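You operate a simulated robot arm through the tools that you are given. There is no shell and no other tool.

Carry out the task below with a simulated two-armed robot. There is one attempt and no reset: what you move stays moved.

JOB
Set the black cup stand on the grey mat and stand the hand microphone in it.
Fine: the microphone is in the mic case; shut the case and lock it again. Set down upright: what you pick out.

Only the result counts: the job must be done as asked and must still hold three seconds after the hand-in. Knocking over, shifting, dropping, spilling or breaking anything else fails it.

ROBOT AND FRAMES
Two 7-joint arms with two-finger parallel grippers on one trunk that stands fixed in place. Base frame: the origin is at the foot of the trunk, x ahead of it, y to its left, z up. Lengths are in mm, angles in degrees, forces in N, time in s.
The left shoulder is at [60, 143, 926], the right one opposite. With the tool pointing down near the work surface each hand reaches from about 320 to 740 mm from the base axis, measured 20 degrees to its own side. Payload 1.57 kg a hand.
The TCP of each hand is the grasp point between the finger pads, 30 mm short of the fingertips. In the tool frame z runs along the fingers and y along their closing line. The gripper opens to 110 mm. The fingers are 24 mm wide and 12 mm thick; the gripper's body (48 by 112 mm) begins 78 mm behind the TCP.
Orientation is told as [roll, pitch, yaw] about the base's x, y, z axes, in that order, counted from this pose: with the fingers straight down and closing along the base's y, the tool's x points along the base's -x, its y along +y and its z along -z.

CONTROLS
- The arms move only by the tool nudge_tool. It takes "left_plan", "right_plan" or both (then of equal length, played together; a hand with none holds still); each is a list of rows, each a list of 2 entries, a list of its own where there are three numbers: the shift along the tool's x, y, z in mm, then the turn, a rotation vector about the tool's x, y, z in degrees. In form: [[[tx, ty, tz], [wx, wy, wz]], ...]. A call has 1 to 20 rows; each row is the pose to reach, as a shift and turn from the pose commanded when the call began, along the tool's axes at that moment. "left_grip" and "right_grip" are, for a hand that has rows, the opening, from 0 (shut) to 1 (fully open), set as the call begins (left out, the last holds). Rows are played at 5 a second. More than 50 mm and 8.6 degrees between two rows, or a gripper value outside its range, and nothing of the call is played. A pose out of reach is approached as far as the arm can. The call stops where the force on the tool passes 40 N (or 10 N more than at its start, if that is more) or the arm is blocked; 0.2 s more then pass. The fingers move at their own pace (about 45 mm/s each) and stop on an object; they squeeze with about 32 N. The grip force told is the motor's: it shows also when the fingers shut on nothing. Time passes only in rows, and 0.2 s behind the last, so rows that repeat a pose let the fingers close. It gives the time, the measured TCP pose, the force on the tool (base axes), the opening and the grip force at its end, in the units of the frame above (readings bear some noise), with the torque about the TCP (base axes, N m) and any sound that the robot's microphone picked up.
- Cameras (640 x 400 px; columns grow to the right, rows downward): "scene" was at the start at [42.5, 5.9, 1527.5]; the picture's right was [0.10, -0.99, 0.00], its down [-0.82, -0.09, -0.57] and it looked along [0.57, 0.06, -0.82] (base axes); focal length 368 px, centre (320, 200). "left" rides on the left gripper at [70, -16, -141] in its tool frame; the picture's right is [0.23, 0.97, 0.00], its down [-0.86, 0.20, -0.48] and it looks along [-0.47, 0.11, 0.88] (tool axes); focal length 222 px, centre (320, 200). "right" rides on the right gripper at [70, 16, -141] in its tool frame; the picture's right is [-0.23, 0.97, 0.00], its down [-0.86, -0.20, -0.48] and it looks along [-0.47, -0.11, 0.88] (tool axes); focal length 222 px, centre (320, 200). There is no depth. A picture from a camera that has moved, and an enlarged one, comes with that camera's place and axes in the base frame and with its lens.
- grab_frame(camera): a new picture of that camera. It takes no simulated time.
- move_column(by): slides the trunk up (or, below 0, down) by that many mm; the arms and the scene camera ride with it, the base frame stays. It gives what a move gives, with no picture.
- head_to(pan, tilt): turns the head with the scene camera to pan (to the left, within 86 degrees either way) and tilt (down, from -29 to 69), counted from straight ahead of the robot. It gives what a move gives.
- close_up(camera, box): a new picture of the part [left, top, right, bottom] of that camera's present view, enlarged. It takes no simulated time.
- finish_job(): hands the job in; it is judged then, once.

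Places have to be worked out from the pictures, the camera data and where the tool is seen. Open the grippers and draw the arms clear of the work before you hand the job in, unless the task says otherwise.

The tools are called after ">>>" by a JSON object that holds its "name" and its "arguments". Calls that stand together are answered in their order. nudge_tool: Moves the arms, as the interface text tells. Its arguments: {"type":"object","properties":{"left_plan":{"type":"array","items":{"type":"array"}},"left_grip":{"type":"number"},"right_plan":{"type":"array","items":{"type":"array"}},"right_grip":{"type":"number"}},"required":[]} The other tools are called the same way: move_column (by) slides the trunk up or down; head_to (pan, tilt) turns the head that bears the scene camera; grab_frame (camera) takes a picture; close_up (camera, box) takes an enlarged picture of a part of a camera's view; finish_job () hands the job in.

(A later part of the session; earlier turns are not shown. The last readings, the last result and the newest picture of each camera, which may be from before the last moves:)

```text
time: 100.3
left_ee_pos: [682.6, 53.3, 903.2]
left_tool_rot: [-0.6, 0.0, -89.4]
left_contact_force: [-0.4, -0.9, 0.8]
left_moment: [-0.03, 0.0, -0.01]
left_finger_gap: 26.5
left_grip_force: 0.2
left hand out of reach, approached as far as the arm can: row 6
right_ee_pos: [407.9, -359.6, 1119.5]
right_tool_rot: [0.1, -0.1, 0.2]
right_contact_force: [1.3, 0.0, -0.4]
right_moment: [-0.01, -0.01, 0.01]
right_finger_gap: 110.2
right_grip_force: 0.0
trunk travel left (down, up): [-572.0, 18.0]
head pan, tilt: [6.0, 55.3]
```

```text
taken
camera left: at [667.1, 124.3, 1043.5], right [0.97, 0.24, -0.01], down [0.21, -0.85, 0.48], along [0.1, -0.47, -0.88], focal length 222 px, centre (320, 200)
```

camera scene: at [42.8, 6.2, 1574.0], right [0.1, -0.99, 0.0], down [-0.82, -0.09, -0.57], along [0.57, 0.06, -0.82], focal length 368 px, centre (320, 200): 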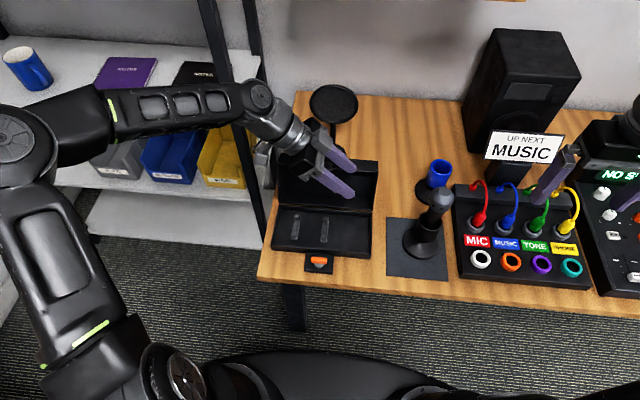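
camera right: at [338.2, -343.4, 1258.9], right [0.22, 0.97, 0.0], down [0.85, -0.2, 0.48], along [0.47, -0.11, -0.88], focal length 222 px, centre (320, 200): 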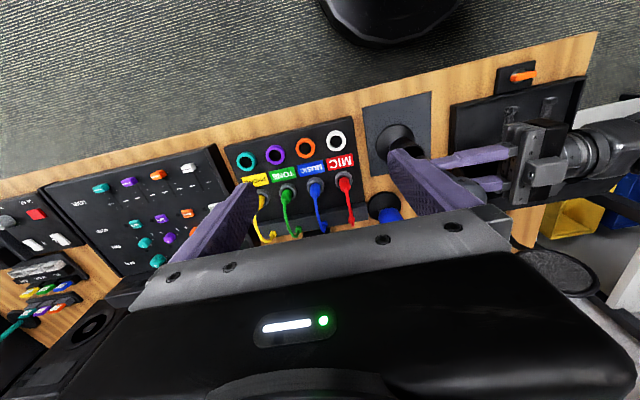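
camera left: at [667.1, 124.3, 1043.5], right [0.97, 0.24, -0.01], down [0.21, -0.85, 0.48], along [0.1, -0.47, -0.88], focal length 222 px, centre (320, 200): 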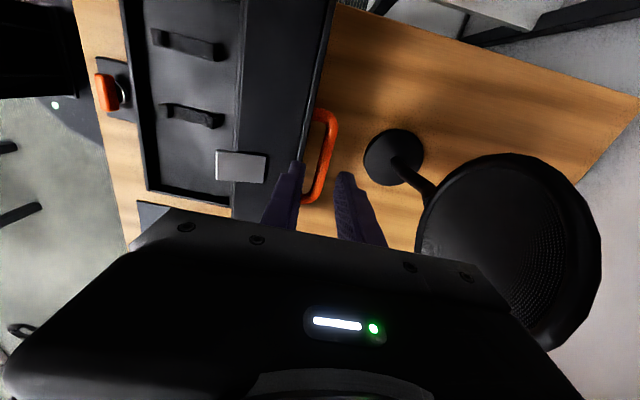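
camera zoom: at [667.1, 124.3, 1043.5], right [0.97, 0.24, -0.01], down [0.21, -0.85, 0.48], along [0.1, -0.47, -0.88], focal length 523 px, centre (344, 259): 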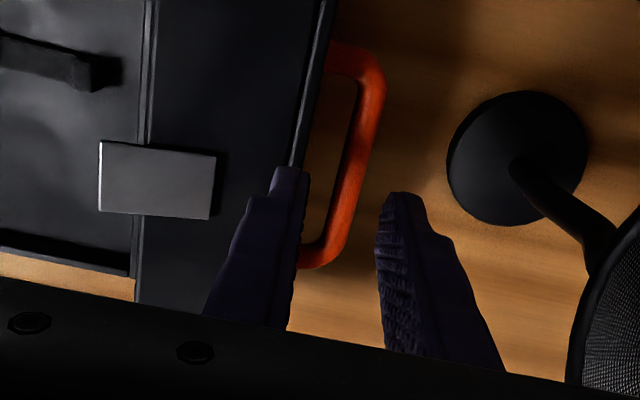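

The fingertips are just above the lid's edge; the near finger must come down in the slot between the lid's edge (x about 656) and the bar (front at about 676). I correct the small turn and shift about 4–5 mm forward while lowering 8 mm.

>>> {"name": "nudge_tool", "arguments": {"left_plan": [[[-2, 2, 1], [0, 0.6, 0.6]], [[-3.3, 4, 4], [0, 0.6, 0.6]], [[-3.3, 5, 8], [0, 0.6, 0.6]], [[-3.3, 5, 8], [0, 0.6, 0.6]]]}}

>>> {"name": "close_up", "arguments": {"camera": "left", "box": [220, 90, 400, 260]}}

```text
time: 101.3
left_ee_pos: [687.2, 47.7, 897.3]
left_tool_rot: [0.4, 0.4, -90.6]
left_contact_force: [0.4, 0.1, 0.0]
left_moment: [0.02, -0.01, -0.03]
left_finger_gap: 26.8
left_grip_force: 0.1
left hand out of reach, approached as far as the arm can: row 1, 2, 3, 4
right_ee_pos: [407.4, -358.6, 1118.9]
right_tool_rot: [0.1, 0.0, 0.1]
right_contact_force: [0.4, -0.3, -0.1]
right_moment: [0.0, -0.01, 0.02]
right_finger_gap: 109.6
right_grip_force: 0.0
trunk travel left (down, up): [-572.0, 18.0]
head pan, tilt: [6.0, 55.3]
```

```text
2.35 times, centred on (310, 175) of left
camera zoom: at [671.5, 116.6, 1037.9], right [0.98, 0.22, 0.01], down [0.19, -0.86, 0.47], along [0.11, -0.46, -0.88], focal length 523 px, centre (344, 259)
```

zoom: 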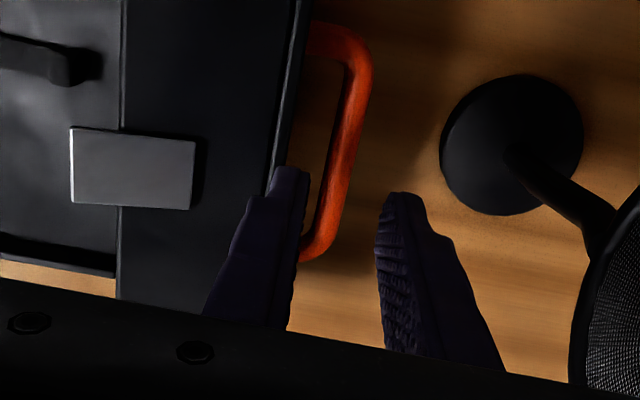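

The near fingertip is just beyond the lid's edge now. I lower 24 mm, correcting the small attitude error, and check.

>>> {"name": "nudge_tool", "arguments": {"left_plan": [[[1, 0.5, 4], [0, -0.2, -0.3]], [[2, 0.8, 9], [0, -0.4, -0.6]], [[2, 0.8, 14], [0, -0.4, -0.6]], [[2, 0.8, 19], [0, -0.4, -0.6]], [[2, 0.8, 24], [0, -0.4, -0.6]], [[2, 0.8, 24], [0, -0.4, -0.6]]]}}

>>> {"name": "close_up", "arguments": {"camera": "left", "box": [220, 90, 400, 260]}}

```text
time: 102.2
left_ee_pos: [691.2, 47.6, 894.4]
left_tool_rot: [0.9, -0.2, -90.2]
left_contact_force: [-6.3, 1.0, 18.0]
left_moment: [0.03, 0.71, -0.03]
left_finger_gap: 31.9
left_grip_force: 2.9
right_ee_pos: [407.7, -359.4, 1118.9]
right_tool_rot: [0.1, -0.1, 0.2]
right_contact_force: [-0.3, 0.2, -0.1]
right_moment: [0.03, 0.05, -0.01]
right_finger_gap: 109.9
right_grip_force: 0.0
trunk travel left (down, up): [-572.0, 18.0]
head pan, tilt: [6.0, 55.3]
stopped in row 4 (left hand): the force on the tool passed its limit at 45 N (the readings are from after the stop); the commanded pose is now the measured one
```

```text
2.35 times, centred on (310, 175) of left
camera zoom: at [673.0, 118.8, 1033.7], right [0.97, 0.23, 0.01], down [0.19, -0.85, 0.48], along [0.12, -0.47, -0.88], focal length 523 px, centre (344, 259)
```

zoom: 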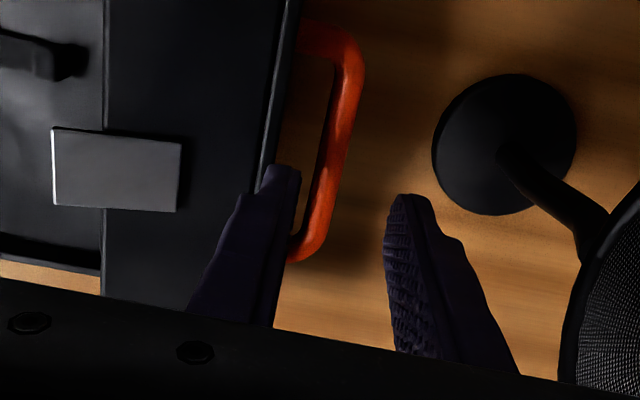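

The near fingertip landed on the lid's edge (the lid has leaned back a little further: edge at about x 663, bar front about x 680). I rise 5 mm and narrow the opening to 22 mm to re-aim into the slot.

>>> {"name": "nudge_tool", "arguments": {"left_plan": [[[0, 0, -3], [0, -0.5, 0]], [[1, -1, -5], [0, -0.9, 0]], [[1, -1, -5], [0, -0.9, 0]]], "left_grip": 0.2}}

>>> {"name": "close_up", "arguments": {"camera": "left", "box": [260, 90, 370, 200]}}

>>> {"name": "close_up", "arguments": {"camera": "scene", "box": [260, 120, 400, 230]}}

```text
time: 103.0
left_ee_pos: [691.0, 49.5, 896.4]
left_tool_rot: [0.6, -1.0, -90.1]
left_contact_force: [-1.0, 0.1, -0.8]
left_moment: [-0.01, 0.0, -0.03]
left_finger_gap: 21.9
left_grip_force: 0.0
right_ee_pos: [407.9, -358.9, 1120.5]
right_tool_rot: [0.0, -0.1, 0.2]
right_contact_force: [-0.1, -0.2, 0.7]
right_moment: [0.02, 0.0, -0.02]
right_finger_gap: 109.7
right_grip_force: 0.1
trunk travel left (down, up): [-572.0, 18.0]
head pan, tilt: [6.0, 55.3]
```

```text
3.64 times, centred on (315, 145) of left
camera zoom: at [673.0, 121.9, 1034.6], right [0.97, 0.23, 0.01], down [0.19, -0.85, 0.5], along [0.12, -0.48, -0.87], focal length 808 px, centre (338, 400)
```

zoom: 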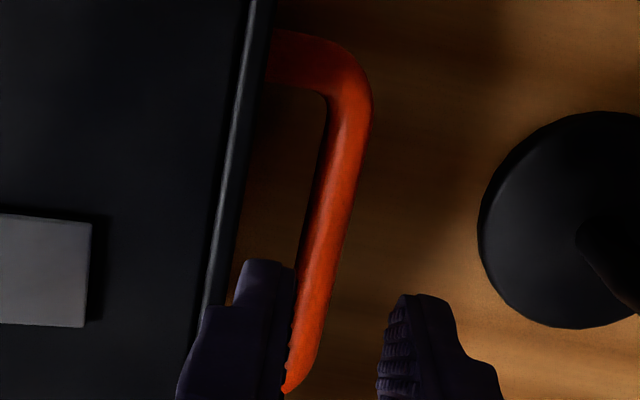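

```text
3.64 times, centred on (330, 175) of scene
camera zoom: at [43.1, 5.7, 1573.9], right [0.1, -0.99, 0.0], down [-0.82, -0.09, -0.57], along [0.57, 0.06, -0.82], focal length 1339 px, centre (284, 291)
```

zoom: 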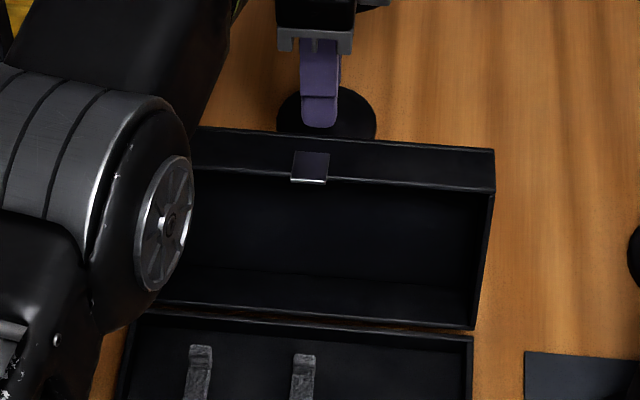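

Re-measured: the lid's edge is at x 663, z 865 and the bar's front at x 680, so a 12 mm finger fits if I shift about 2.3 mm back. I lower the near fingertip into the slot, down to TCP z about 883.

>>> {"name": "nudge_tool", "arguments": {"left_plan": [[[0, -2.3, 0], [0.6, 1, 0]], [[0, -2.3, 3], [0.6, 1, 0]], [[0, -2.3, 7], [0.6, 1, 0]], [[0, -2.3, 11], [0.6, 1, 0]], [[0, -2.3, 13], [0.6, 1, 0]], [[0, -2.3, 13], [0.6, 1, 0]]]}}

>>> {"name": "close_up", "arguments": {"camera": "left", "box": [240, 90, 380, 220]}}

```text
time: 104.3
left_ee_pos: [687.3, 47.7, 883.1]
left_tool_rot: [0.2, 0.0, -90.1]
left_contact_force: [1.3, 0.7, 0.7]
left_moment: [-0.01, 0.01, -0.02]
left_finger_gap: 21.9
left_grip_force: 0.0
right_ee_pos: [408.5, -358.5, 1119.2]
right_tool_rot: [0.2, 0.0, 0.2]
right_contact_force: [-0.3, 0.2, 0.2]
right_moment: [0.01, -0.03, 0.01]
right_finger_gap: 109.9
right_grip_force: 0.0
trunk travel left (down, up): [-572.0, 18.0]
head pan, tilt: [6.0, 55.3]
```

```text
3.08 times, centred on (310, 155) of left
camera zoom: at [672.2, 119.3, 1023.3], right [0.97, 0.23, 0.0], down [0.2, -0.86, 0.48], along [0.11, -0.47, -0.88], focal length 684 px, centre (351, 338)
```

zoom: 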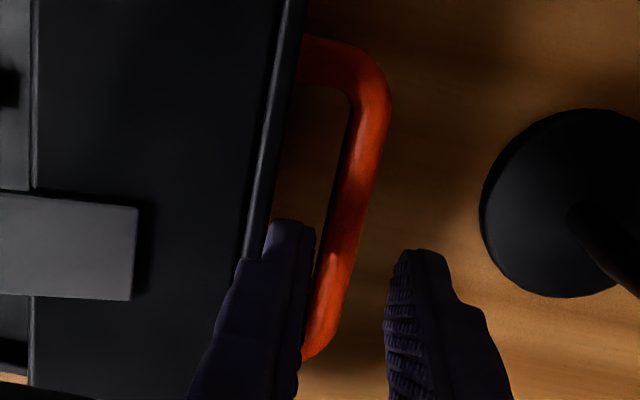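

The near finger is behind the lid's edge with no force. Now I draw the hand back (-x) by 16 mm so the finger pushes the lid toward upright.

>>> {"name": "nudge_tool", "arguments": {"left_plan": [[[1, -4, 0], [0, 0, 0]], [[1, -8, 0], [0, 0, 0]], [[1, -12, 0], [0, 0, 0]], [[1, -16, 0], [0, 0, 0]], [[1, -16, 0], [0, 0, 0]]]}}

>>> {"name": "close_up", "arguments": {"camera": "left", "box": [240, 90, 380, 220]}}

```text
time: 105.5
left_ee_pos: [674.9, 49.3, 885.2]
left_tool_rot: [0.4, 0.0, -90.0]
left_contact_force: [18.3, -0.7, 19.7]
left_moment: [0.01, -0.05, 0.0]
left_finger_gap: 5.6
left_grip_force: 0.0
right_ee_pos: [409.1, -359.7, 1118.6]
right_tool_rot: [0.1, -0.1, 0.1]
right_contact_force: [-0.5, 0.1, 0.0]
right_moment: [-0.01, 0.06, -0.02]
right_finger_gap: 109.9
right_grip_force: 0.1
trunk travel left (down, up): [-572.0, 18.0]
head pan, tilt: [6.0, 55.3]
```

```text
3.08 times, centred on (310, 155) of left
camera zoom: at [656.7, 120.3, 1025.4], right [0.97, 0.23, 0.01], down [0.2, -0.85, 0.48], along [0.12, -0.47, -0.88], focal length 684 px, centre (351, 338)
```

zoom: 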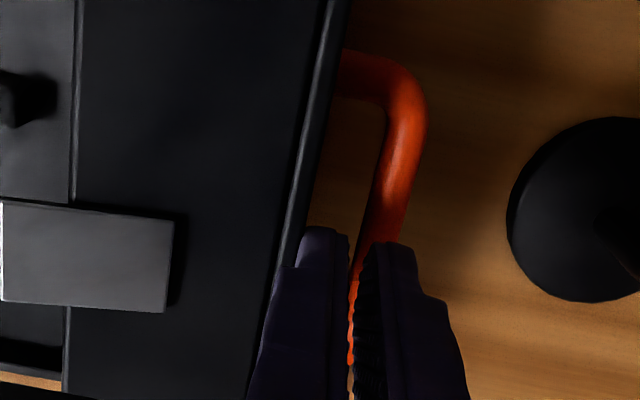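

The fingers give way sideways when pushed singly, so I will push with them fully closed as one block. I rise 6 mm and close them, keeping about 9 mm of overlap behind the lid's edge.

>>> {"name": "nudge_tool", "arguments": {"left_plan": [[[0, 2, -3], [0, 0, 0]], [[0, 2, -6], [0, 0, 0]], [[0, 2, -6], [0, 0, 0]], [[0, 2, -6], [0, 0, 0]]], "left_grip": 0.0}}

>>> {"name": "close_up", "arguments": {"camera": "left", "box": [240, 90, 380, 220]}}

```text
time: 106.5
left_ee_pos: [673.0, 48.4, 887.8]
left_tool_rot: [0.0, -0.1, -90.1]
left_contact_force: [2.2, -0.1, -0.2]
left_moment: [0.01, -0.03, -0.01]
left_finger_gap: 0.0
left_grip_force: 21.6
right_ee_pos: [408.2, -359.7, 1119.0]
right_tool_rot: [0.0, -0.1, 0.3]
right_contact_force: [0.7, -0.1, 0.3]
right_moment: [0.03, -0.01, 0.01]
right_finger_gap: 109.9
right_grip_force: 0.0
trunk travel left (down, up): [-572.0, 18.0]
head pan, tilt: [6.0, 55.3]
```

```text
3.08 times, centred on (310, 155) of left
camera zoom: at [657.4, 119.8, 1028.1], right [0.97, 0.23, 0.0], down [0.2, -0.86, 0.48], along [0.11, -0.47, -0.88], focal length 684 px, centre (351, 338)
```

zoom: 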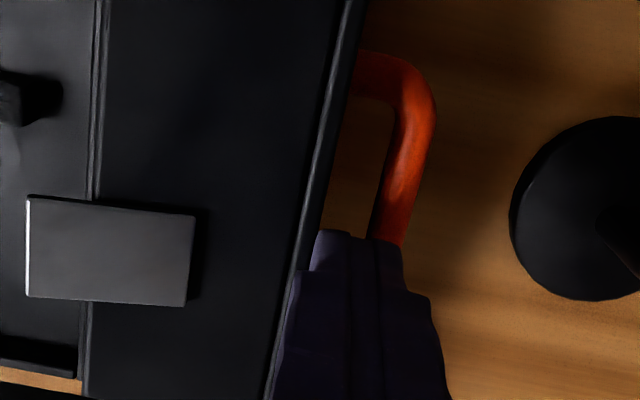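

The closed fingers now touch the lid's edge lightly (edge x about 661). I push back 20 mm while rising 8 mm, along the edge's arc.

>>> {"name": "nudge_tool", "arguments": {"left_plan": [[[0, -4, -2], [0, 0, 0]], [[0, -8, -4], [0, 0, 0]], [[0, -12, -5.5], [0, 0, 0]], [[0, -16, -7], [0, 0, 0]], [[0, -20, -8], [0, 0, 0]], [[0, -20, -8], [0, 0, 0]]]}}

>>> {"name": "close_up", "arguments": {"camera": "left", "box": [200, 50, 400, 230]}}

>>> {"name": "close_up", "arguments": {"camera": "scene", "box": [260, 120, 400, 230]}}

```text
time: 108.0
left_ee_pos: [651.8, 49.9, 897.0]
left_tool_rot: [0.0, 0.0, -90.1]
left_contact_force: [7.8, -0.1, 6.5]
left_moment: [-0.07, -0.07, 0.1]
left_finger_gap: 0.2
left_grip_force: 21.0
right_ee_pos: [408.2, -359.1, 1119.3]
right_tool_rot: [0.2, -0.1, 0.2]
right_contact_force: [0.1, 0.7, 1.1]
right_moment: [-0.02, 0.0, -0.01]
right_finger_gap: 110.1
right_grip_force: 0.0
trunk travel left (down, up): [-572.0, 18.0]
head pan, tilt: [6.0, 55.3]
```

```text
2.22 times, centred on (300, 140) of left
camera zoom: at [636.8, 120.6, 1036.2], right [0.97, 0.23, 0.0], down [0.2, -0.86, 0.48], along [0.11, -0.47, -0.88], focal length 494 px, centre (364, 333)
```

zoom: 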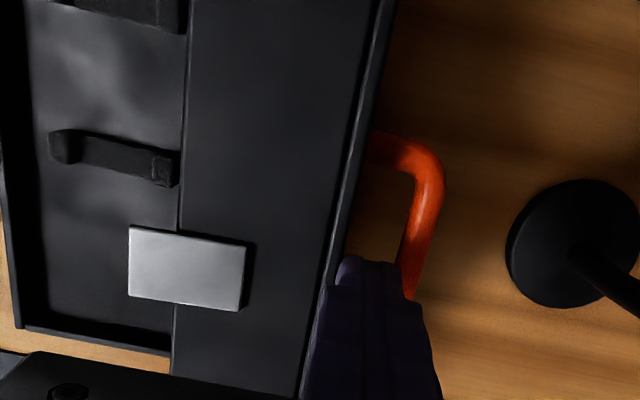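

```text
3.64 times, centred on (330, 175) of scene
camera zoom: at [42.8, 5.7, 1574.0], right [0.1, -0.99, 0.0], down [-0.82, -0.09, -0.57], along [0.57, 0.06, -0.82], focal length 1339 px, centre (284, 291)
```

zoom: 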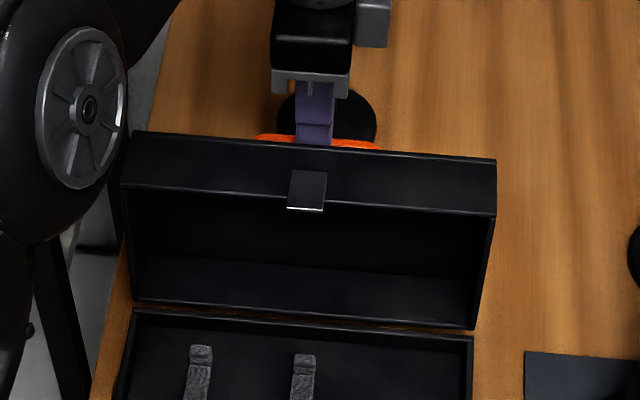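

The lid follows. I push another 20 mm back, rising 9 mm.

>>> {"name": "nudge_tool", "arguments": {"left_plan": [[[0, -4, -3], [0, 0, 0]], [[0, -8, -5], [0, 0, 0]], [[0, -12, -6.5], [0, 0, 0]], [[0, -16, -8], [0, 0, 0]], [[0, -20, -9], [0, 0, 0]], [[0, -20, -9], [0, 0, 0]]]}}

>>> {"name": "close_up", "arguments": {"camera": "left", "box": [200, 50, 400, 230]}}

>>> {"name": "close_up", "arguments": {"camera": "scene", "box": [260, 120, 400, 230]}}

```text
time: 109.3
left_ee_pos: [634.0, 50.4, 905.2]
left_tool_rot: [0.0, 0.0, -90.0]
left_contact_force: [1.0, -0.7, -2.0]
left_moment: [-0.03, -0.06, 0.0]
left_finger_gap: 0.0
left_grip_force: 20.9
right_ee_pos: [408.3, -359.0, 1119.5]
right_tool_rot: [0.1, -0.1, 0.2]
right_contact_force: [0.3, -1.0, -0.5]
right_moment: [0.0, -0.01, 0.02]
right_finger_gap: 110.1
right_grip_force: 0.0
trunk travel left (down, up): [-572.0, 18.0]
head pan, tilt: [6.0, 55.3]
```

```text
2.22 times, centred on (300, 140) of left
camera zoom: at [617.8, 120.8, 1045.4], right [0.97, 0.23, 0.0], down [0.2, -0.86, 0.48], along [0.11, -0.47, -0.88], focal length 494 px, centre (364, 333)
```

zoom: 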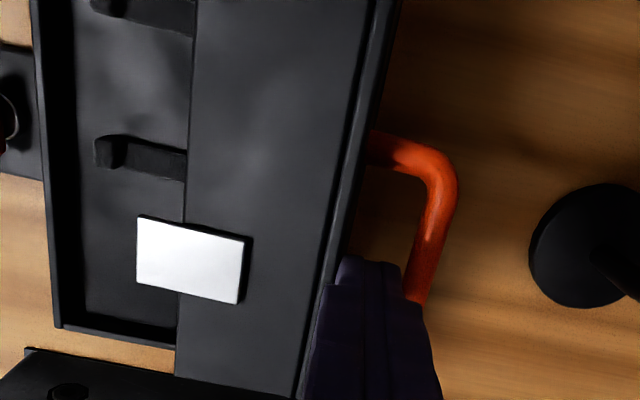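

```text
3.64 times, centred on (330, 175) of scene
camera zoom: at [42.9, 5.7, 1574.0], right [0.1, -0.99, 0.0], down [-0.82, -0.09, -0.57], along [0.57, 0.06, -0.82], focal length 1339 px, centre (284, 291)
```

zoom: 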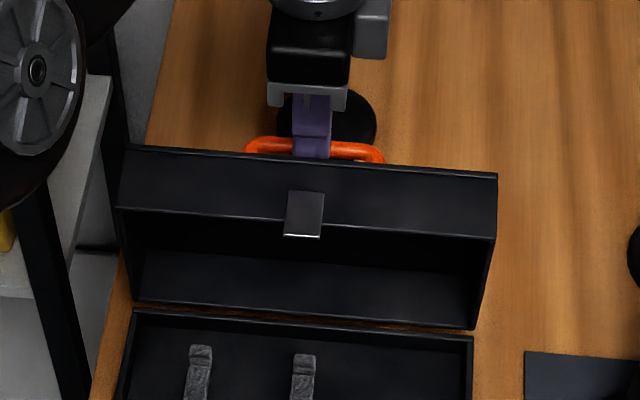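

The lid is now nearly upright and the forces are almost nil, so it seems to hold there. I rise clear, move 28 mm forward and open to 30 mm, to come down astride the bar.

>>> {"name": "nudge_tool", "arguments": {"left_plan": [[[0, 2, -5], [0, 0, 0]], [[0, 4, -13], [0, 0, 0]], [[0, 14, -16], [0, 0, 0]], [[0, 28, -16], [0, 0, 0]], [[0, 28, -16], [0, 0, 0]]]}}

>>> {"name": "nudge_tool", "arguments": {"left_plan": [[[0, 0, 0], [0, 0, 0]], [[0, 0, 0], [0, 0, 0]], [[0, 0, 0], [0, 0, 0]]], "left_grip": 0.28}}

>>> {"name": "close_up", "arguments": {"camera": "left", "box": [220, 70, 400, 220]}}

>>> {"name": "close_up", "arguments": {"camera": "scene", "box": [260, 120, 400, 230]}}

```text
time: 110.5
left_ee_pos: [661.6, 50.5, 921.8]
left_tool_rot: [0.1, 0.0, -90.1]
left_contact_force: [-0.2, -0.4, 0.8]
left_moment: [-0.01, 0.03, -0.01]
left_finger_gap: 0.0
left_grip_force: 21.7
right_ee_pos: [409.1, -359.2, 1120.2]
right_tool_rot: [0.2, 0.0, 0.2]
right_contact_force: [-0.8, 0.1, 0.7]
right_moment: [0.0, -0.01, 0.0]
right_finger_gap: 109.8
right_grip_force: 0.1
trunk travel left (down, up): [-572.0, 18.0]
head pan, tilt: [6.0, 55.3]
```

```text
time: 111.3
left_ee_pos: [662.7, 50.8, 921.0]
left_tool_rot: [0.1, 0.1, -90.1]
left_contact_force: [-0.7, 0.4, -0.2]
left_moment: [0.0, 0.01, -0.01]
left_finger_gap: 30.7
left_grip_force: 0.0
right_ee_pos: [409.0, -360.0, 1119.6]
right_tool_rot: [0.1, -0.1, 0.2]
right_contact_force: [-0.6, 0.2, 0.7]
right_moment: [0.02, 0.01, -0.01]
right_finger_gap: 110.2
right_grip_force: 0.0
trunk travel left (down, up): [-572.0, 18.0]
head pan, tilt: [6.0, 55.3]
```

```text
2.67 times, centred on (310, 145) of left
camera zoom: at [646.0, 121.7, 1061.2], right [0.97, 0.23, 0.0], down [0.2, -0.86, 0.48], along [0.11, -0.47, -0.88], focal length 592 px, centre (347, 347)
```

zoom: 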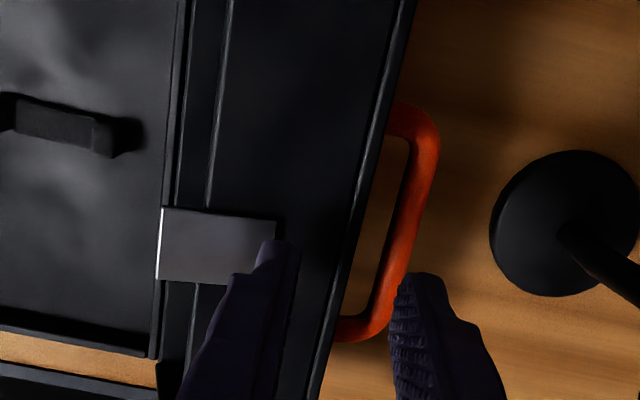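

```text
3.64 times, centred on (330, 175) of scene
camera zoom: at [42.5, 5.8, 1574.0], right [0.1, -0.99, 0.0], down [-0.82, -0.09, -0.57], along [0.57, 0.06, -0.82], focal length 1339 px, centre (284, 291)
```

zoom: 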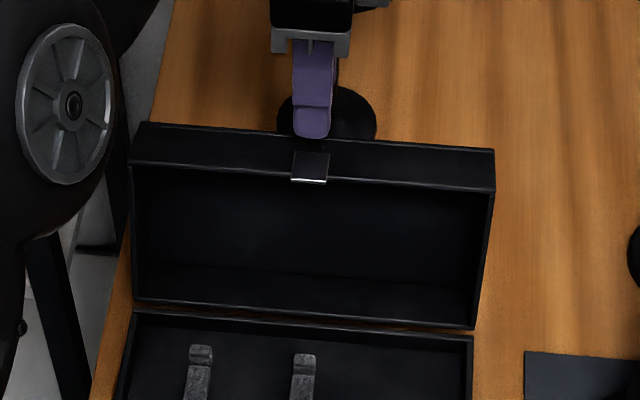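

When freed, the lid leaned back to its stop, so it needs to be held while I regrip. Plan: the right hand, fingers closed, waits in front of the lid as a support; the left pushes the lid onto it from behind and then grips the bar. First I bring the right hand over, high and well clear of the microphone.

>>> {"name": "nudge_tool", "arguments": {"right_plan": [[[-3, 40, 5], [0, 0, 0]], [[-6, 80, 10], [0, 0, 0]], [[-9, 120, 15], [0, 0, 0]], [[-12, 160, 20], [0, 0, 0]], [[-16, 200, 30], [0, 0, 0]], [[-20, 245, 45], [0, 0, 0]], [[-25, 290, 65], [0, 0, 0]], [[-30, 302, 85], [0, 0, 0]], [[-30, 302, 85], [0, 0, 0]]], "right_grip": 0.0}}

>>> {"name": "grab_frame", "arguments": {"camera": "scene"}}

>>> {"name": "grab_frame", "arguments": {"camera": "right"}}

```text
time: 113.3
left_ee_pos: [663.8, 50.3, 920.4]
left_tool_rot: [0.1, 0.0, -90.0]
left_contact_force: [-0.1, 0.2, 0.2]
left_moment: [-0.02, 0.0, 0.01]
left_finger_gap: 30.8
left_grip_force: 0.1
right_ee_pos: [436.9, -56.5, 1034.3]
right_tool_rot: [0.1, -0.1, 0.1]
right_contact_force: [-0.2, 0.1, 0.7]
right_moment: [-0.03, 0.01, -0.03]
right_finger_gap: 0.0
right_grip_force: 21.2
trunk travel left (down, up): [-572.0, 18.0]
head pan, tilt: [6.0, 55.3]
```

```text
taken
camera scene: at [42.4, 6.0, 1574.0], right [0.1, -0.99, 0.0], down [-0.82, -0.09, -0.57], along [0.57, 0.06, -0.82], focal length 368 px, centre (320, 200)
```

scene: 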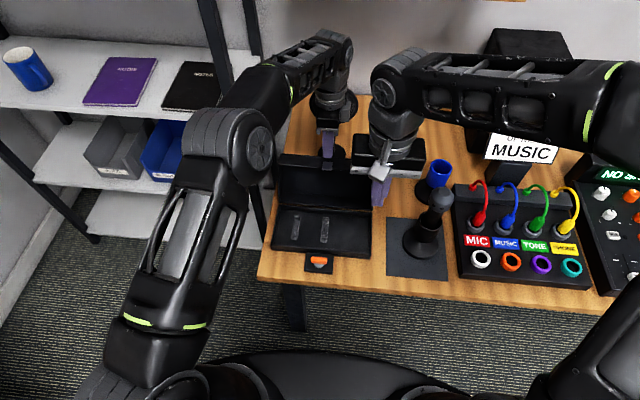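

```text
taken
camera right: at [366.6, -41.0, 1173.6], right [0.22, 0.97, 0.0], down [0.85, -0.2, 0.48], along [0.47, -0.11, -0.88], focal length 222 px, centre (320, 200)
```

right: 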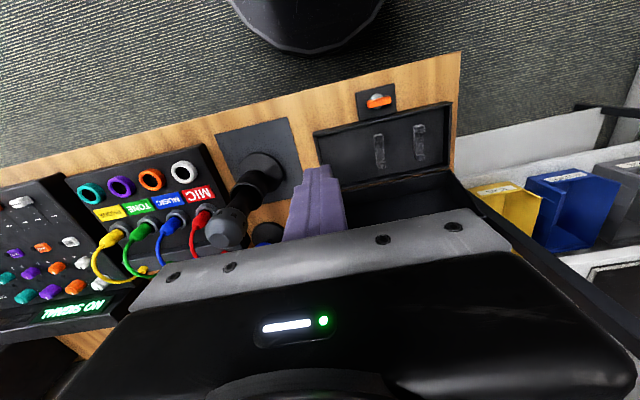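

The right hand is at (437, -57, 1034) with its elbow out to the right. I lower it into place in front of the lid, at about (508, -57, 875).

>>> {"name": "nudge_tool", "arguments": {"right_plan": [[[-14, 0, 30], [0, 0, 0]], [[-28, 0, 60], [0, 0, 0]], [[-43, 0, 95], [0, 0, 0]], [[-57, 0, 130], [0, 0, 0]], [[-71, 0, 159], [0, 0, 0]], [[-71, 0, 159], [0, 0, 0]]]}}

>>> {"name": "close_up", "arguments": {"camera": "scene", "box": [250, 60, 470, 280]}}

```text
time: 114.8
left_ee_pos: [662.0, 50.7, 921.0]
left_tool_rot: [0.0, -0.1, -90.1]
left_contact_force: [0.1, -0.7, -0.1]
left_moment: [0.04, 0.0, 0.05]
left_finger_gap: 30.8
left_grip_force: 0.1
right_ee_pos: [508.6, -56.4, 874.2]
right_tool_rot: [0.1, -0.3, 0.1]
right_contact_force: [0.3, 0.4, -0.2]
right_moment: [0.04, -0.01, 0.02]
right_finger_gap: 0.0
right_grip_force: 21.4
trunk travel left (down, up): [-572.0, 18.0]
head pan, tilt: [6.0, 55.3]
```

```text
1.82 times, centred on (360, 170) of scene
camera zoom: at [42.2, 5.8, 1574.0], right [0.1, -0.99, 0.0], down [-0.82, -0.09, -0.57], along [0.57, 0.06, -0.82], focal length 669 px, centre (247, 254)
```

zoom: 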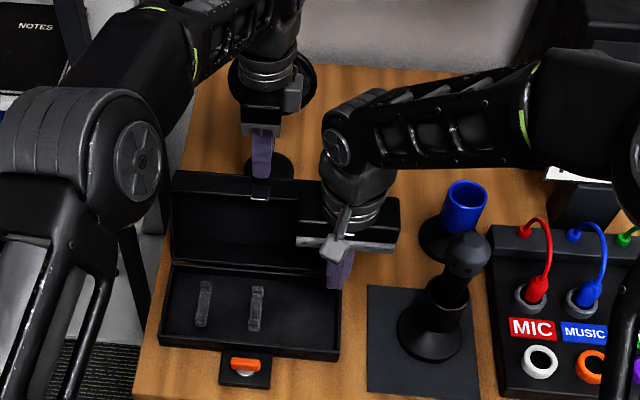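

The right hand is in place as a support at x about 520. Now the left hand closes its fingers, goes behind the lid's edge and pushes again; first the approach.

>>> {"name": "nudge_tool", "arguments": {"left_plan": [[[0, 8, 4], [0, 0, 0]], [[0, 16, 10], [0, 0, 0]], [[0, 20, 16], [0, 0, 0]], [[0, 20, 26], [0, 0, 0]], [[0, 20, 34], [0, 0, 0]], [[0, 20, 34], [0, 0, 0]]], "left_grip": 0.0}}

>>> {"name": "close_up", "arguments": {"camera": "left", "box": [220, 70, 400, 220]}}

```text
time: 116.2
left_ee_pos: [683.3, 50.2, 888.6]
left_tool_rot: [0.1, 0.0, -90.1]
left_contact_force: [-0.2, 0.1, 0.0]
left_moment: [0.02, -0.01, -0.03]
left_finger_gap: 0.1
left_grip_force: 21.4
right_ee_pos: [507.6, -57.0, 873.9]
right_tool_rot: [0.2, -0.2, 0.1]
right_contact_force: [-0.2, 0.4, -0.4]
right_moment: [0.06, 0.01, 0.02]
right_finger_gap: 0.0
right_grip_force: 21.4
trunk travel left (down, up): [-572.0, 18.0]
head pan, tilt: [6.0, 55.3]
```

```text
2.67 times, centred on (310, 145) of left
camera zoom: at [666.6, 120.8, 1027.9], right [0.97, 0.23, 0.0], down [0.2, -0.86, 0.48], along [0.11, -0.47, -0.88], focal length 592 px, centre (347, 347)
```

zoom: 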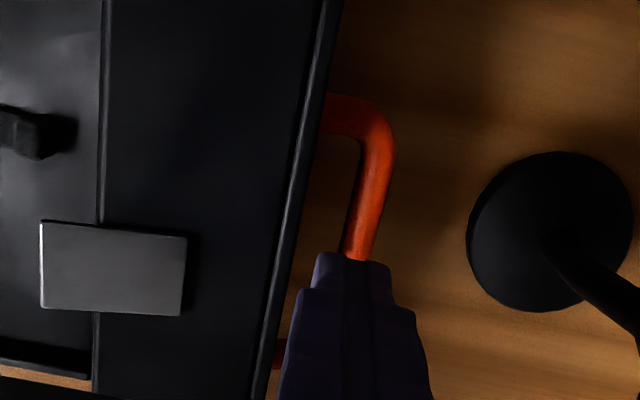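

The closed fingers are just behind the edge. I push the lid along its arc to roughly 76 degrees.

>>> {"name": "nudge_tool", "arguments": {"left_plan": [[[0, -7, -1], [0, 0, 0]], [[0, -17, -6], [0, 0, 0]], [[0, -28, -11], [0, 0, 0]], [[0, -39, -16], [0, 0, 0]], [[0, -50, -20], [0, 0, 0]], [[0, -62, -22.5], [0, 0, 0]], [[0, -74, -24.5], [0, 0, 0]], [[0, -74, -24.5], [0, 0, 0]]]}}

>>> {"name": "close_up", "arguments": {"camera": "scene", "box": [250, 90, 430, 260]}}

>>> {"name": "close_up", "arguments": {"camera": "left", "box": [220, 70, 400, 220]}}

```text
time: 118.0
left_ee_pos: [607.9, 50.6, 911.2]
left_tool_rot: [-0.1, 0.1, -90.1]
left_contact_force: [0.1, 0.6, -0.1]
left_moment: [0.01, 0.02, 0.01]
left_finger_gap: 0.1
left_grip_force: 21.6
right_ee_pos: [509.0, -56.9, 874.1]
right_tool_rot: [0.1, -0.1, 0.3]
right_contact_force: [0.5, 0.5, 0.7]
right_moment: [-0.02, -0.02, -0.01]
right_finger_gap: 0.0
right_grip_force: 20.8
trunk travel left (down, up): [-572.0, 18.0]
head pan, tilt: [6.0, 55.3]
```

```text
2.35 times, centred on (340, 175) of scene
camera zoom: at [42.7, 5.8, 1573.9], right [0.1, -0.99, 0.0], down [-0.82, -0.09, -0.57], along [0.57, 0.06, -0.82], focal length 866 px, centre (273, 259)
```

zoom: 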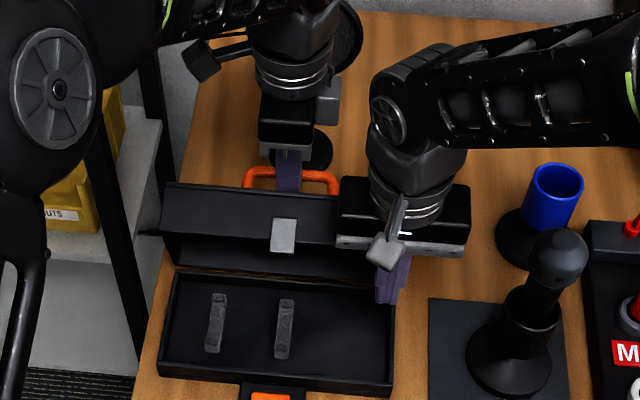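

```text
2.67 times, centred on (310, 145) of left
camera zoom: at [590.9, 120.8, 1050.8], right [0.97, 0.23, 0.0], down [0.2, -0.86, 0.48], along [0.11, -0.47, -0.88], focal length 592 px, centre (347, 347)
```

zoom: 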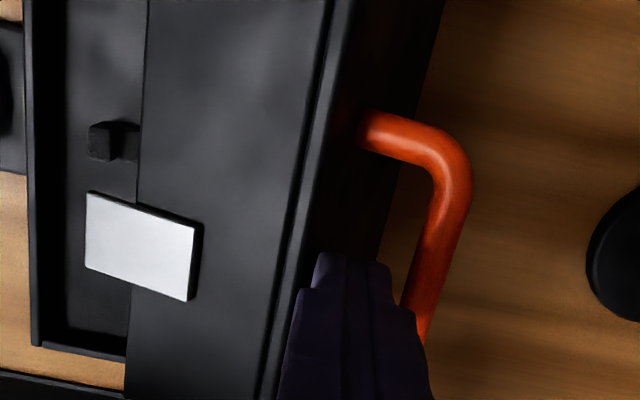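

The lid is at about 74 degrees and stays balanced without force. I bring the right hand's support 20 mm forward so that the lid has almost no distance to drop.

>>> {"name": "nudge_tool", "arguments": {"right_plan": [[[-7, 0, 0], [0, 0, 0]], [[-14, 0, 0], [0, 0, 0]], [[-20, 0, 0], [0, 0, 0]], [[-20, 0, 0], [0, 0, 0]]]}}

>>> {"name": "grab_frame", "arguments": {"camera": "right"}}

>>> {"name": "close_up", "arguments": {"camera": "scene", "box": [250, 90, 430, 260]}}

```text
time: 119.0
left_ee_pos: [607.7, 51.5, 911.3]
left_tool_rot: [0.2, 0.0, -90.1]
left_contact_force: [0.4, -0.5, -0.2]
left_moment: [-0.01, -0.01, -0.01]
left_finger_gap: 0.0
left_grip_force: 21.4
right_ee_pos: [529.0, -56.2, 874.9]
right_tool_rot: [0.2, -0.1, 0.2]
right_contact_force: [-1.1, -1.4, -0.6]
right_moment: [-0.01, 0.0, -0.01]
right_finger_gap: 0.0
right_grip_force: 21.5
trunk travel left (down, up): [-572.0, 18.0]
head pan, tilt: [6.0, 55.3]
```

```text
taken
camera right: at [458.4, -40.2, 1014.1], right [0.22, 0.97, 0.0], down [0.85, -0.2, 0.48], along [0.47, -0.11, -0.88], focal length 222 px, centre (320, 200)
```

right: 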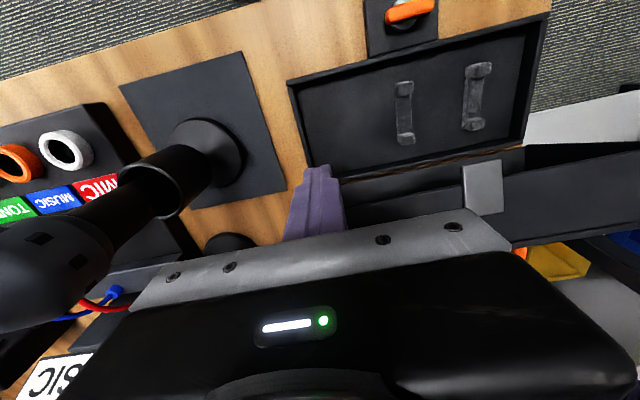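

```text
2.35 times, centred on (340, 175) of scene
camera zoom: at [42.6, 5.9, 1574.0], right [0.1, -0.99, 0.0], down [-0.82, -0.09, -0.57], along [0.57, 0.06, -0.82], focal length 866 px, centre (273, 259)
```

zoom: 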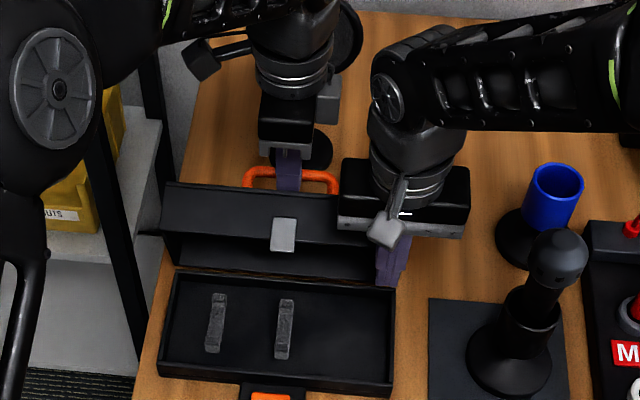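

There is still no contact and the lid rests at about 74 degrees by itself, with the right hand guarding in front. The slot to the bar is now about 30 mm wide, so I raise the left hand, move above the bar (x about 629) and open to 31 mm.

>>> {"name": "nudge_tool", "arguments": {"left_plan": [[[0, 2, -8], [0, 0, 0]], [[0, 5, -16], [0, 0, 0]], [[0, 14, -18], [0, 0, 0]], [[0, 21, -18], [0, 0, 0]], [[0, 21, -18], [0, 0, 0]]]}}

>>> {"name": "nudge_tool", "arguments": {"left_plan": [[[0, 0, 0], [0, 0, 0]], [[0, 0, 0], [0, 0, 0]], [[0, 0, 0], [0, 0, 0]]], "left_grip": 0.28}}

>>> {"name": "close_up", "arguments": {"camera": "left", "box": [220, 70, 400, 220]}}

>>> {"name": "close_up", "arguments": {"camera": "scene", "box": [250, 90, 430, 260]}}

```text
time: 120.2
left_ee_pos: [630.0, 50.6, 931.7]
left_tool_rot: [0.1, 0.1, -90.1]
left_contact_force: [0.1, 0.5, -0.5]
left_moment: [-0.01, -0.04, 0.0]
left_finger_gap: 0.0
left_grip_force: 21.3
right_ee_pos: [528.7, -55.6, 873.8]
right_tool_rot: [0.2, 0.0, 0.3]
right_contact_force: [-0.5, -0.5, 0.0]
right_moment: [0.0, 0.02, -0.01]
right_finger_gap: 0.1
right_grip_force: 20.9
trunk travel left (down, up): [-572.0, 18.0]
head pan, tilt: [6.0, 55.3]
```

```text
time: 121.0
left_ee_pos: [629.2, 50.4, 929.9]
left_tool_rot: [0.0, 0.0, -90.2]
left_contact_force: [-0.2, -0.4, 0.5]
left_moment: [0.01, -0.02, -0.03]
left_finger_gap: 30.9
left_grip_force: 0.1
right_ee_pos: [530.4, -56.3, 875.3]
right_tool_rot: [0.2, -0.1, 0.1]
right_contact_force: [0.8, -0.6, -0.5]
right_moment: [-0.03, -0.01, 0.02]
right_finger_gap: 0.0
right_grip_force: 21.0
trunk travel left (down, up): [-572.0, 18.0]
head pan, tilt: [6.0, 55.3]
```

```text
2.67 times, centred on (310, 145) of left
camera zoom: at [613.1, 120.9, 1070.9], right [0.97, 0.23, 0.0], down [0.2, -0.86, 0.48], along [0.11, -0.47, -0.88], focal length 592 px, centre (347, 347)
```

zoom: 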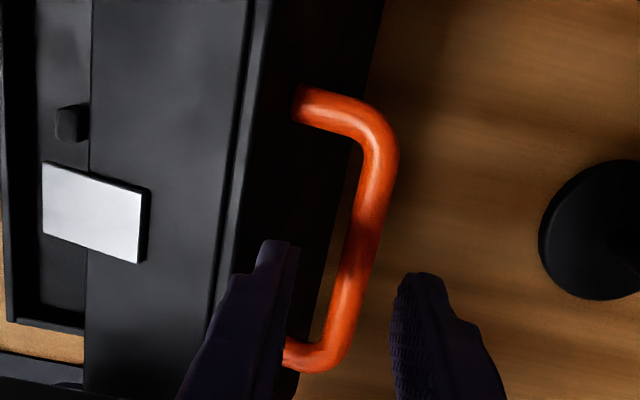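

```text
2.35 times, centred on (340, 175) of scene
camera zoom: at [42.6, 5.9, 1574.0], right [0.1, -0.99, 0.0], down [-0.82, -0.09, -0.57], along [0.57, 0.06, -0.82], focal length 866 px, centre (273, 259)
```

zoom: 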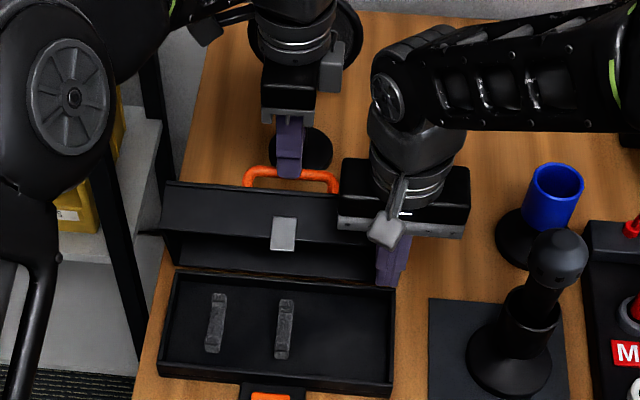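

The lid holds at about 73 degrees. The bar is at x about 634; I shift 4 mm forward and lower 40 mm astride it.

>>> {"name": "nudge_tool", "arguments": {"left_plan": [[[0, 4, 5], [0, 0, 0]], [[0, 4, 15], [0, 0, 0]], [[0, 4, 25], [0, 0, 0]], [[0, 4, 33], [0, 0, 0]], [[0, 4, 40], [0, 0, 0]], [[0, 4, 40], [0, 0, 0]]]}}

>>> {"name": "close_up", "arguments": {"camera": "left", "box": [220, 90, 400, 240]}}

```text
time: 122.3
left_ee_pos: [632.7, 51.6, 890.4]
left_tool_rot: [0.1, 0.0, -90.1]
left_contact_force: [0.1, -1.4, -0.6]
left_moment: [-0.01, -0.01, -0.01]
left_finger_gap: 30.8
left_grip_force: 0.0
right_ee_pos: [529.3, -56.1, 874.7]
right_tool_rot: [0.1, -0.1, 0.2]
right_contact_force: [-0.8, 0.3, 0.1]
right_moment: [0.01, -0.02, -0.01]
right_finger_gap: 0.0
right_grip_force: 21.2
trunk travel left (down, up): [-572.0, 18.0]
head pan, tilt: [6.0, 55.3]
```

```text
2.67 times, centred on (310, 165) of left
camera zoom: at [617.0, 121.5, 1030.4], right [0.97, 0.23, 0.0], down [0.2, -0.86, 0.48], along [0.11, -0.47, -0.88], focal length 592 px, centre (347, 293)
```

zoom: 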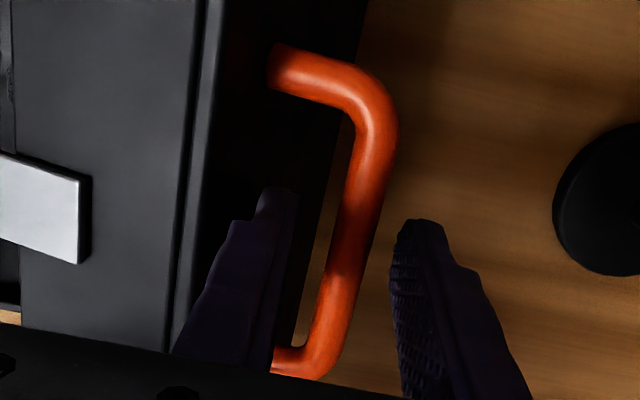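

The bar is between the fingers. I close the left gripper on it.

>>> {"name": "nudge_tool", "arguments": {"left_plan": [[[0, 0, 0], [0, 0, 0]], [[0, 0, 0], [0, 0, 0]], [[0, 0, 0], [0, 0, 0]], [[0, 0, 0], [0, 0, 0]]], "left_grip": 0.0}}

>>> {"name": "close_up", "arguments": {"camera": "left", "box": [220, 90, 400, 240]}}

```text
time: 123.3
left_ee_pos: [632.6, 50.3, 890.3]
left_tool_rot: [0.2, 0.0, -90.1]
left_contact_force: [0.8, 0.5, -0.7]
left_moment: [-0.06, 0.0, -0.71]
left_finger_gap: 11.7
left_grip_force: 29.3
right_ee_pos: [528.9, -56.6, 874.4]
right_tool_rot: [0.2, -0.1, 0.3]
right_contact_force: [-0.2, 0.6, -0.6]
right_moment: [0.04, -0.01, -0.03]
right_finger_gap: 0.0
right_grip_force: 21.9
trunk travel left (down, up): [-572.0, 18.0]
head pan, tilt: [6.0, 55.3]
```

```text
2.67 times, centred on (310, 165) of left
camera zoom: at [617.1, 121.5, 1030.4], right [0.97, 0.23, 0.0], down [0.2, -0.86, 0.48], along [0.11, -0.47, -0.88], focal length 592 px, centre (347, 293)
```

zoom: 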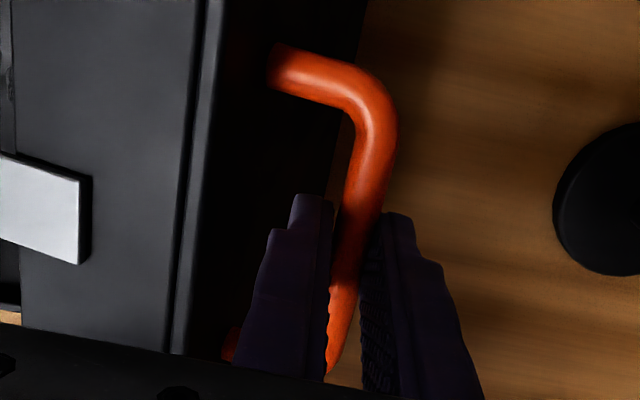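

The bar is gripped (11.7 mm). I now draw the right hand back and up, then away to the right along the way it came.

>>> {"name": "nudge_tool", "arguments": {"right_plan": [[[20, 0, -10], [0, 0, 0]], [[45, 0, -30], [0, 0, 0]], [[70, 0, -65], [0, 0, 0]], [[85, 0, -105], [0, 0, 0]], [[95, 0, -145], [0, 0, 0]], [[100, -15, -180], [0, 0, 0]], [[105, -55, -200], [0, 0, 0]], [[110, -100, -215], [0, 0, 0]], [[115, -145, -225], [0, 0, 0]], [[118, -190, -235], [0, 0, 0]], [[120, -235, -243], [0, 0, 0]], [[120, -280, -245], [0, 0, 0]], [[120, -280, -245], [0, 0, 0]]]}}

>>> {"name": "grab_frame", "arguments": {"camera": "scene"}}

```text
time: 126.2
left_ee_pos: [633.5, 50.7, 890.6]
left_tool_rot: [0.2, 0.1, -90.2]
left_contact_force: [-0.2, -0.4, -1.0]
left_moment: [0.11, 0.01, -0.78]
left_finger_gap: 11.6
left_grip_force: 28.8
right_ee_pos: [408.0, -339.1, 1122.0]
right_tool_rot: [0.1, -0.2, 0.2]
right_contact_force: [0.1, -0.7, -0.7]
right_moment: [0.01, -0.01, 0.04]
right_finger_gap: 0.0
right_grip_force: 21.3
trunk travel left (down, up): [-572.0, 18.0]
head pan, tilt: [6.0, 55.3]
```

```text
taken
camera scene: at [42.7, 5.8, 1574.0], right [0.1, -0.99, 0.0], down [-0.82, -0.09, -0.57], along [0.57, 0.06, -0.82], focal length 368 px, centre (320, 200)
```

scene: 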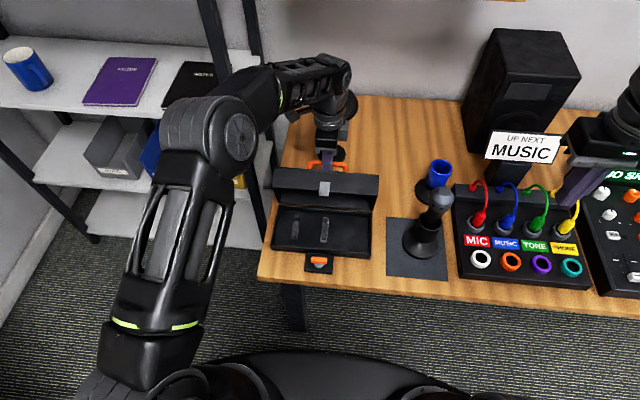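

All clear. I lower the lid along its arc with the left hand, first about 28 degrees.

>>> {"name": "nudge_tool", "arguments": {"left_plan": [[[0, -8, -3], [0, 0, 0]], [[0, -15.7, -5.6], [0, 0, 0]], [[0, -23.5, -7.6], [0, 0, 0]], [[0, -31.4, -9.1], [0, 0, 0]], [[0, -39.5, -10.1], [0, 0, 0]], [[0, -47.6, -10.7], [0, 0, 0]], [[0, -55.7, -10.6], [0, 0, 0]], [[0, -63.8, -10.2], [0, 0, 0]], [[0, -63.8, -10.2], [0, 0, 0]]]}}

>>> {"name": "close_up", "arguments": {"camera": "scene", "box": [250, 90, 430, 280]}}

```text
time: 128.2
left_ee_pos: [566.4, 50.4, 900.4]
left_tool_rot: [0.1, 0.0, -90.1]
left_contact_force: [-2.4, 3.8, 14.5]
left_moment: [-0.02, 0.07, -0.51]
left_finger_gap: 11.8
left_grip_force: 29.4
right_ee_pos: [407.7, -339.1, 1122.4]
right_tool_rot: [0.1, -0.2, 0.3]
right_contact_force: [-0.5, 0.2, 0.2]
right_moment: [0.01, -0.01, -0.01]
right_finger_gap: 0.0
right_grip_force: 21.4
trunk travel left (down, up): [-572.0, 18.0]
head pan, tilt: [6.0, 55.3]
```

```text
2.11 times, centred on (340, 185) of scene
camera zoom: at [40.7, 6.1, 1574.0], right [0.1, -0.99, 0.0], down [-0.82, -0.09, -0.57], along [0.57, 0.06, -0.82], focal length 775 px, centre (278, 232)
```

zoom: 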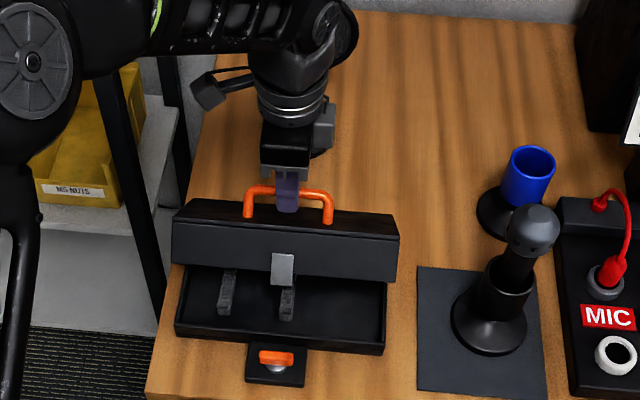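

The lid follows; it pushes up a bit, so the true arc is about 1.5 mm higher. I continue with that correction, to about 13 degrees from closed.

>>> {"name": "nudge_tool", "arguments": {"left_plan": [[[0, -8, -1], [0, 0, 0]], [[0, -16.4, 0.9], [0, 0, 0]], [[0, -24.4, 3], [0, 0, 0]], [[0, -32.3, 5.4], [0, 0, 0]], [[0, -40, 8.3], [0, 0, 0]], [[0, -47.6, 11.6], [0, 0, 0]], [[0, -55, 15.5], [0, 0, 0]], [[0, -62, 20], [0, 0, 0]], [[0, -62, 20], [0, 0, 0]]]}}

>>> {"name": "close_up", "arguments": {"camera": "scene", "box": [250, 130, 430, 280]}}

```text
time: 130.2
left_ee_pos: [508.6, 51.7, 878.5]
left_tool_rot: [0.1, -0.1, -90.0]
left_contact_force: [0.5, 5.4, -0.7]
left_moment: [0.08, -0.14, -0.17]
left_finger_gap: 11.9
left_grip_force: 29.0
right_ee_pos: [410.1, -339.1, 1121.9]
right_tool_rot: [0.1, -0.1, 0.2]
right_contact_force: [0.0, -1.2, 0.2]
right_moment: [-0.02, 0.01, -0.03]
right_finger_gap: 0.2
right_grip_force: 20.7
trunk travel left (down, up): [-572.0, 18.0]
head pan, tilt: [6.0, 55.3]
```

```text
2.67 times, centred on (340, 205) of scene
camera zoom: at [42.7, 6.6, 1574.0], right [0.1, -0.99, 0.0], down [-0.82, -0.09, -0.57], along [0.57, 0.06, -0.82], focal length 982 px, centre (267, 187)
```

zoom: 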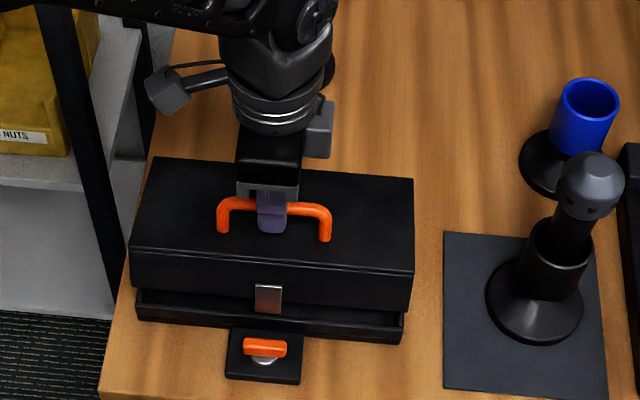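

Nearly closed, with small forces. I bring it down the rest of the way.

>>> {"name": "nudge_tool", "arguments": {"left_plan": [[[0, -3.5, 2.2], [0, 0, 0]], [[0, -6.8, 4.6], [0, 0, 0]], [[0, -10, 7.2], [0, 0, 0]], [[0, -13.2, 9.7], [0, 0, 0]], [[0, -16, 12.1], [0, 0, 0]], [[0, -18.5, 14.4], [0, 0, 0]], [[0, -21, 16.9], [0, 0, 0]], [[0, -23.5, 19.4], [0, 0, 0]], [[0, -24, 20.5], [0, 0, 0]], [[0, -24, 20.5], [0, 0, 0]]]}}

>>> {"name": "close_up", "arguments": {"camera": "scene", "box": [250, 130, 430, 280]}}

>>> {"name": "close_up", "arguments": {"camera": "scene", "box": [260, 210, 390, 285]}}

```text
time: 132.3
left_ee_pos: [485.4, 50.8, 861.4]
left_tool_rot: [0.4, 0.0, -89.9]
left_contact_force: [8.7, 11.9, 20.3]
left_moment: [0.35, -0.17, 0.02]
left_finger_gap: 11.8
left_grip_force: 29.2
right_ee_pos: [408.1, -338.4, 1122.5]
right_tool_rot: [-0.1, -0.2, 0.2]
right_contact_force: [-0.5, -0.6, 0.0]
right_moment: [0.03, 0.01, 0.05]
right_finger_gap: 0.3
right_grip_force: 21.2
trunk travel left (down, up): [-572.0, 18.0]
head pan, tilt: [6.0, 55.3]
```

```text
2.67 times, centred on (340, 205) of scene
camera zoom: at [41.9, 7.0, 1574.3], right [0.1, -0.99, 0.0], down [-0.82, -0.09, -0.57], along [0.57, 0.06, -0.82], focal length 982 px, centre (267, 187)
```

zoom: 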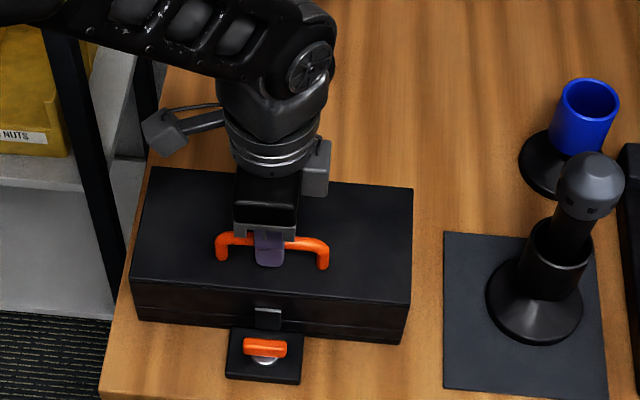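

```text
4.92 times, centred on (325, 248) of scene
camera zoom: at [41.9, 7.0, 1574.3], right [0.1, -0.99, 0.0], down [-0.82, -0.09, -0.57], along [0.57, 0.06, -0.82], focal length 1813 px, centre (295, -34)
```

zoom: 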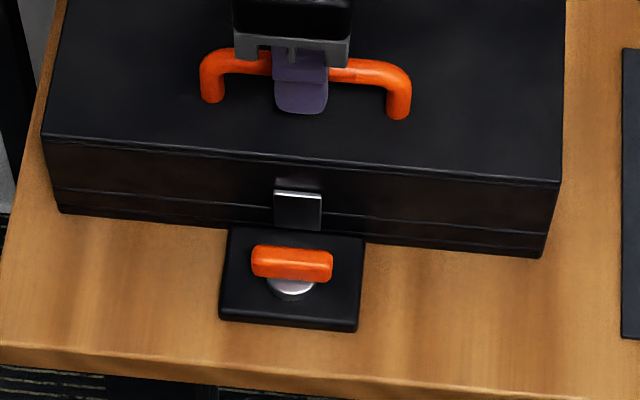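

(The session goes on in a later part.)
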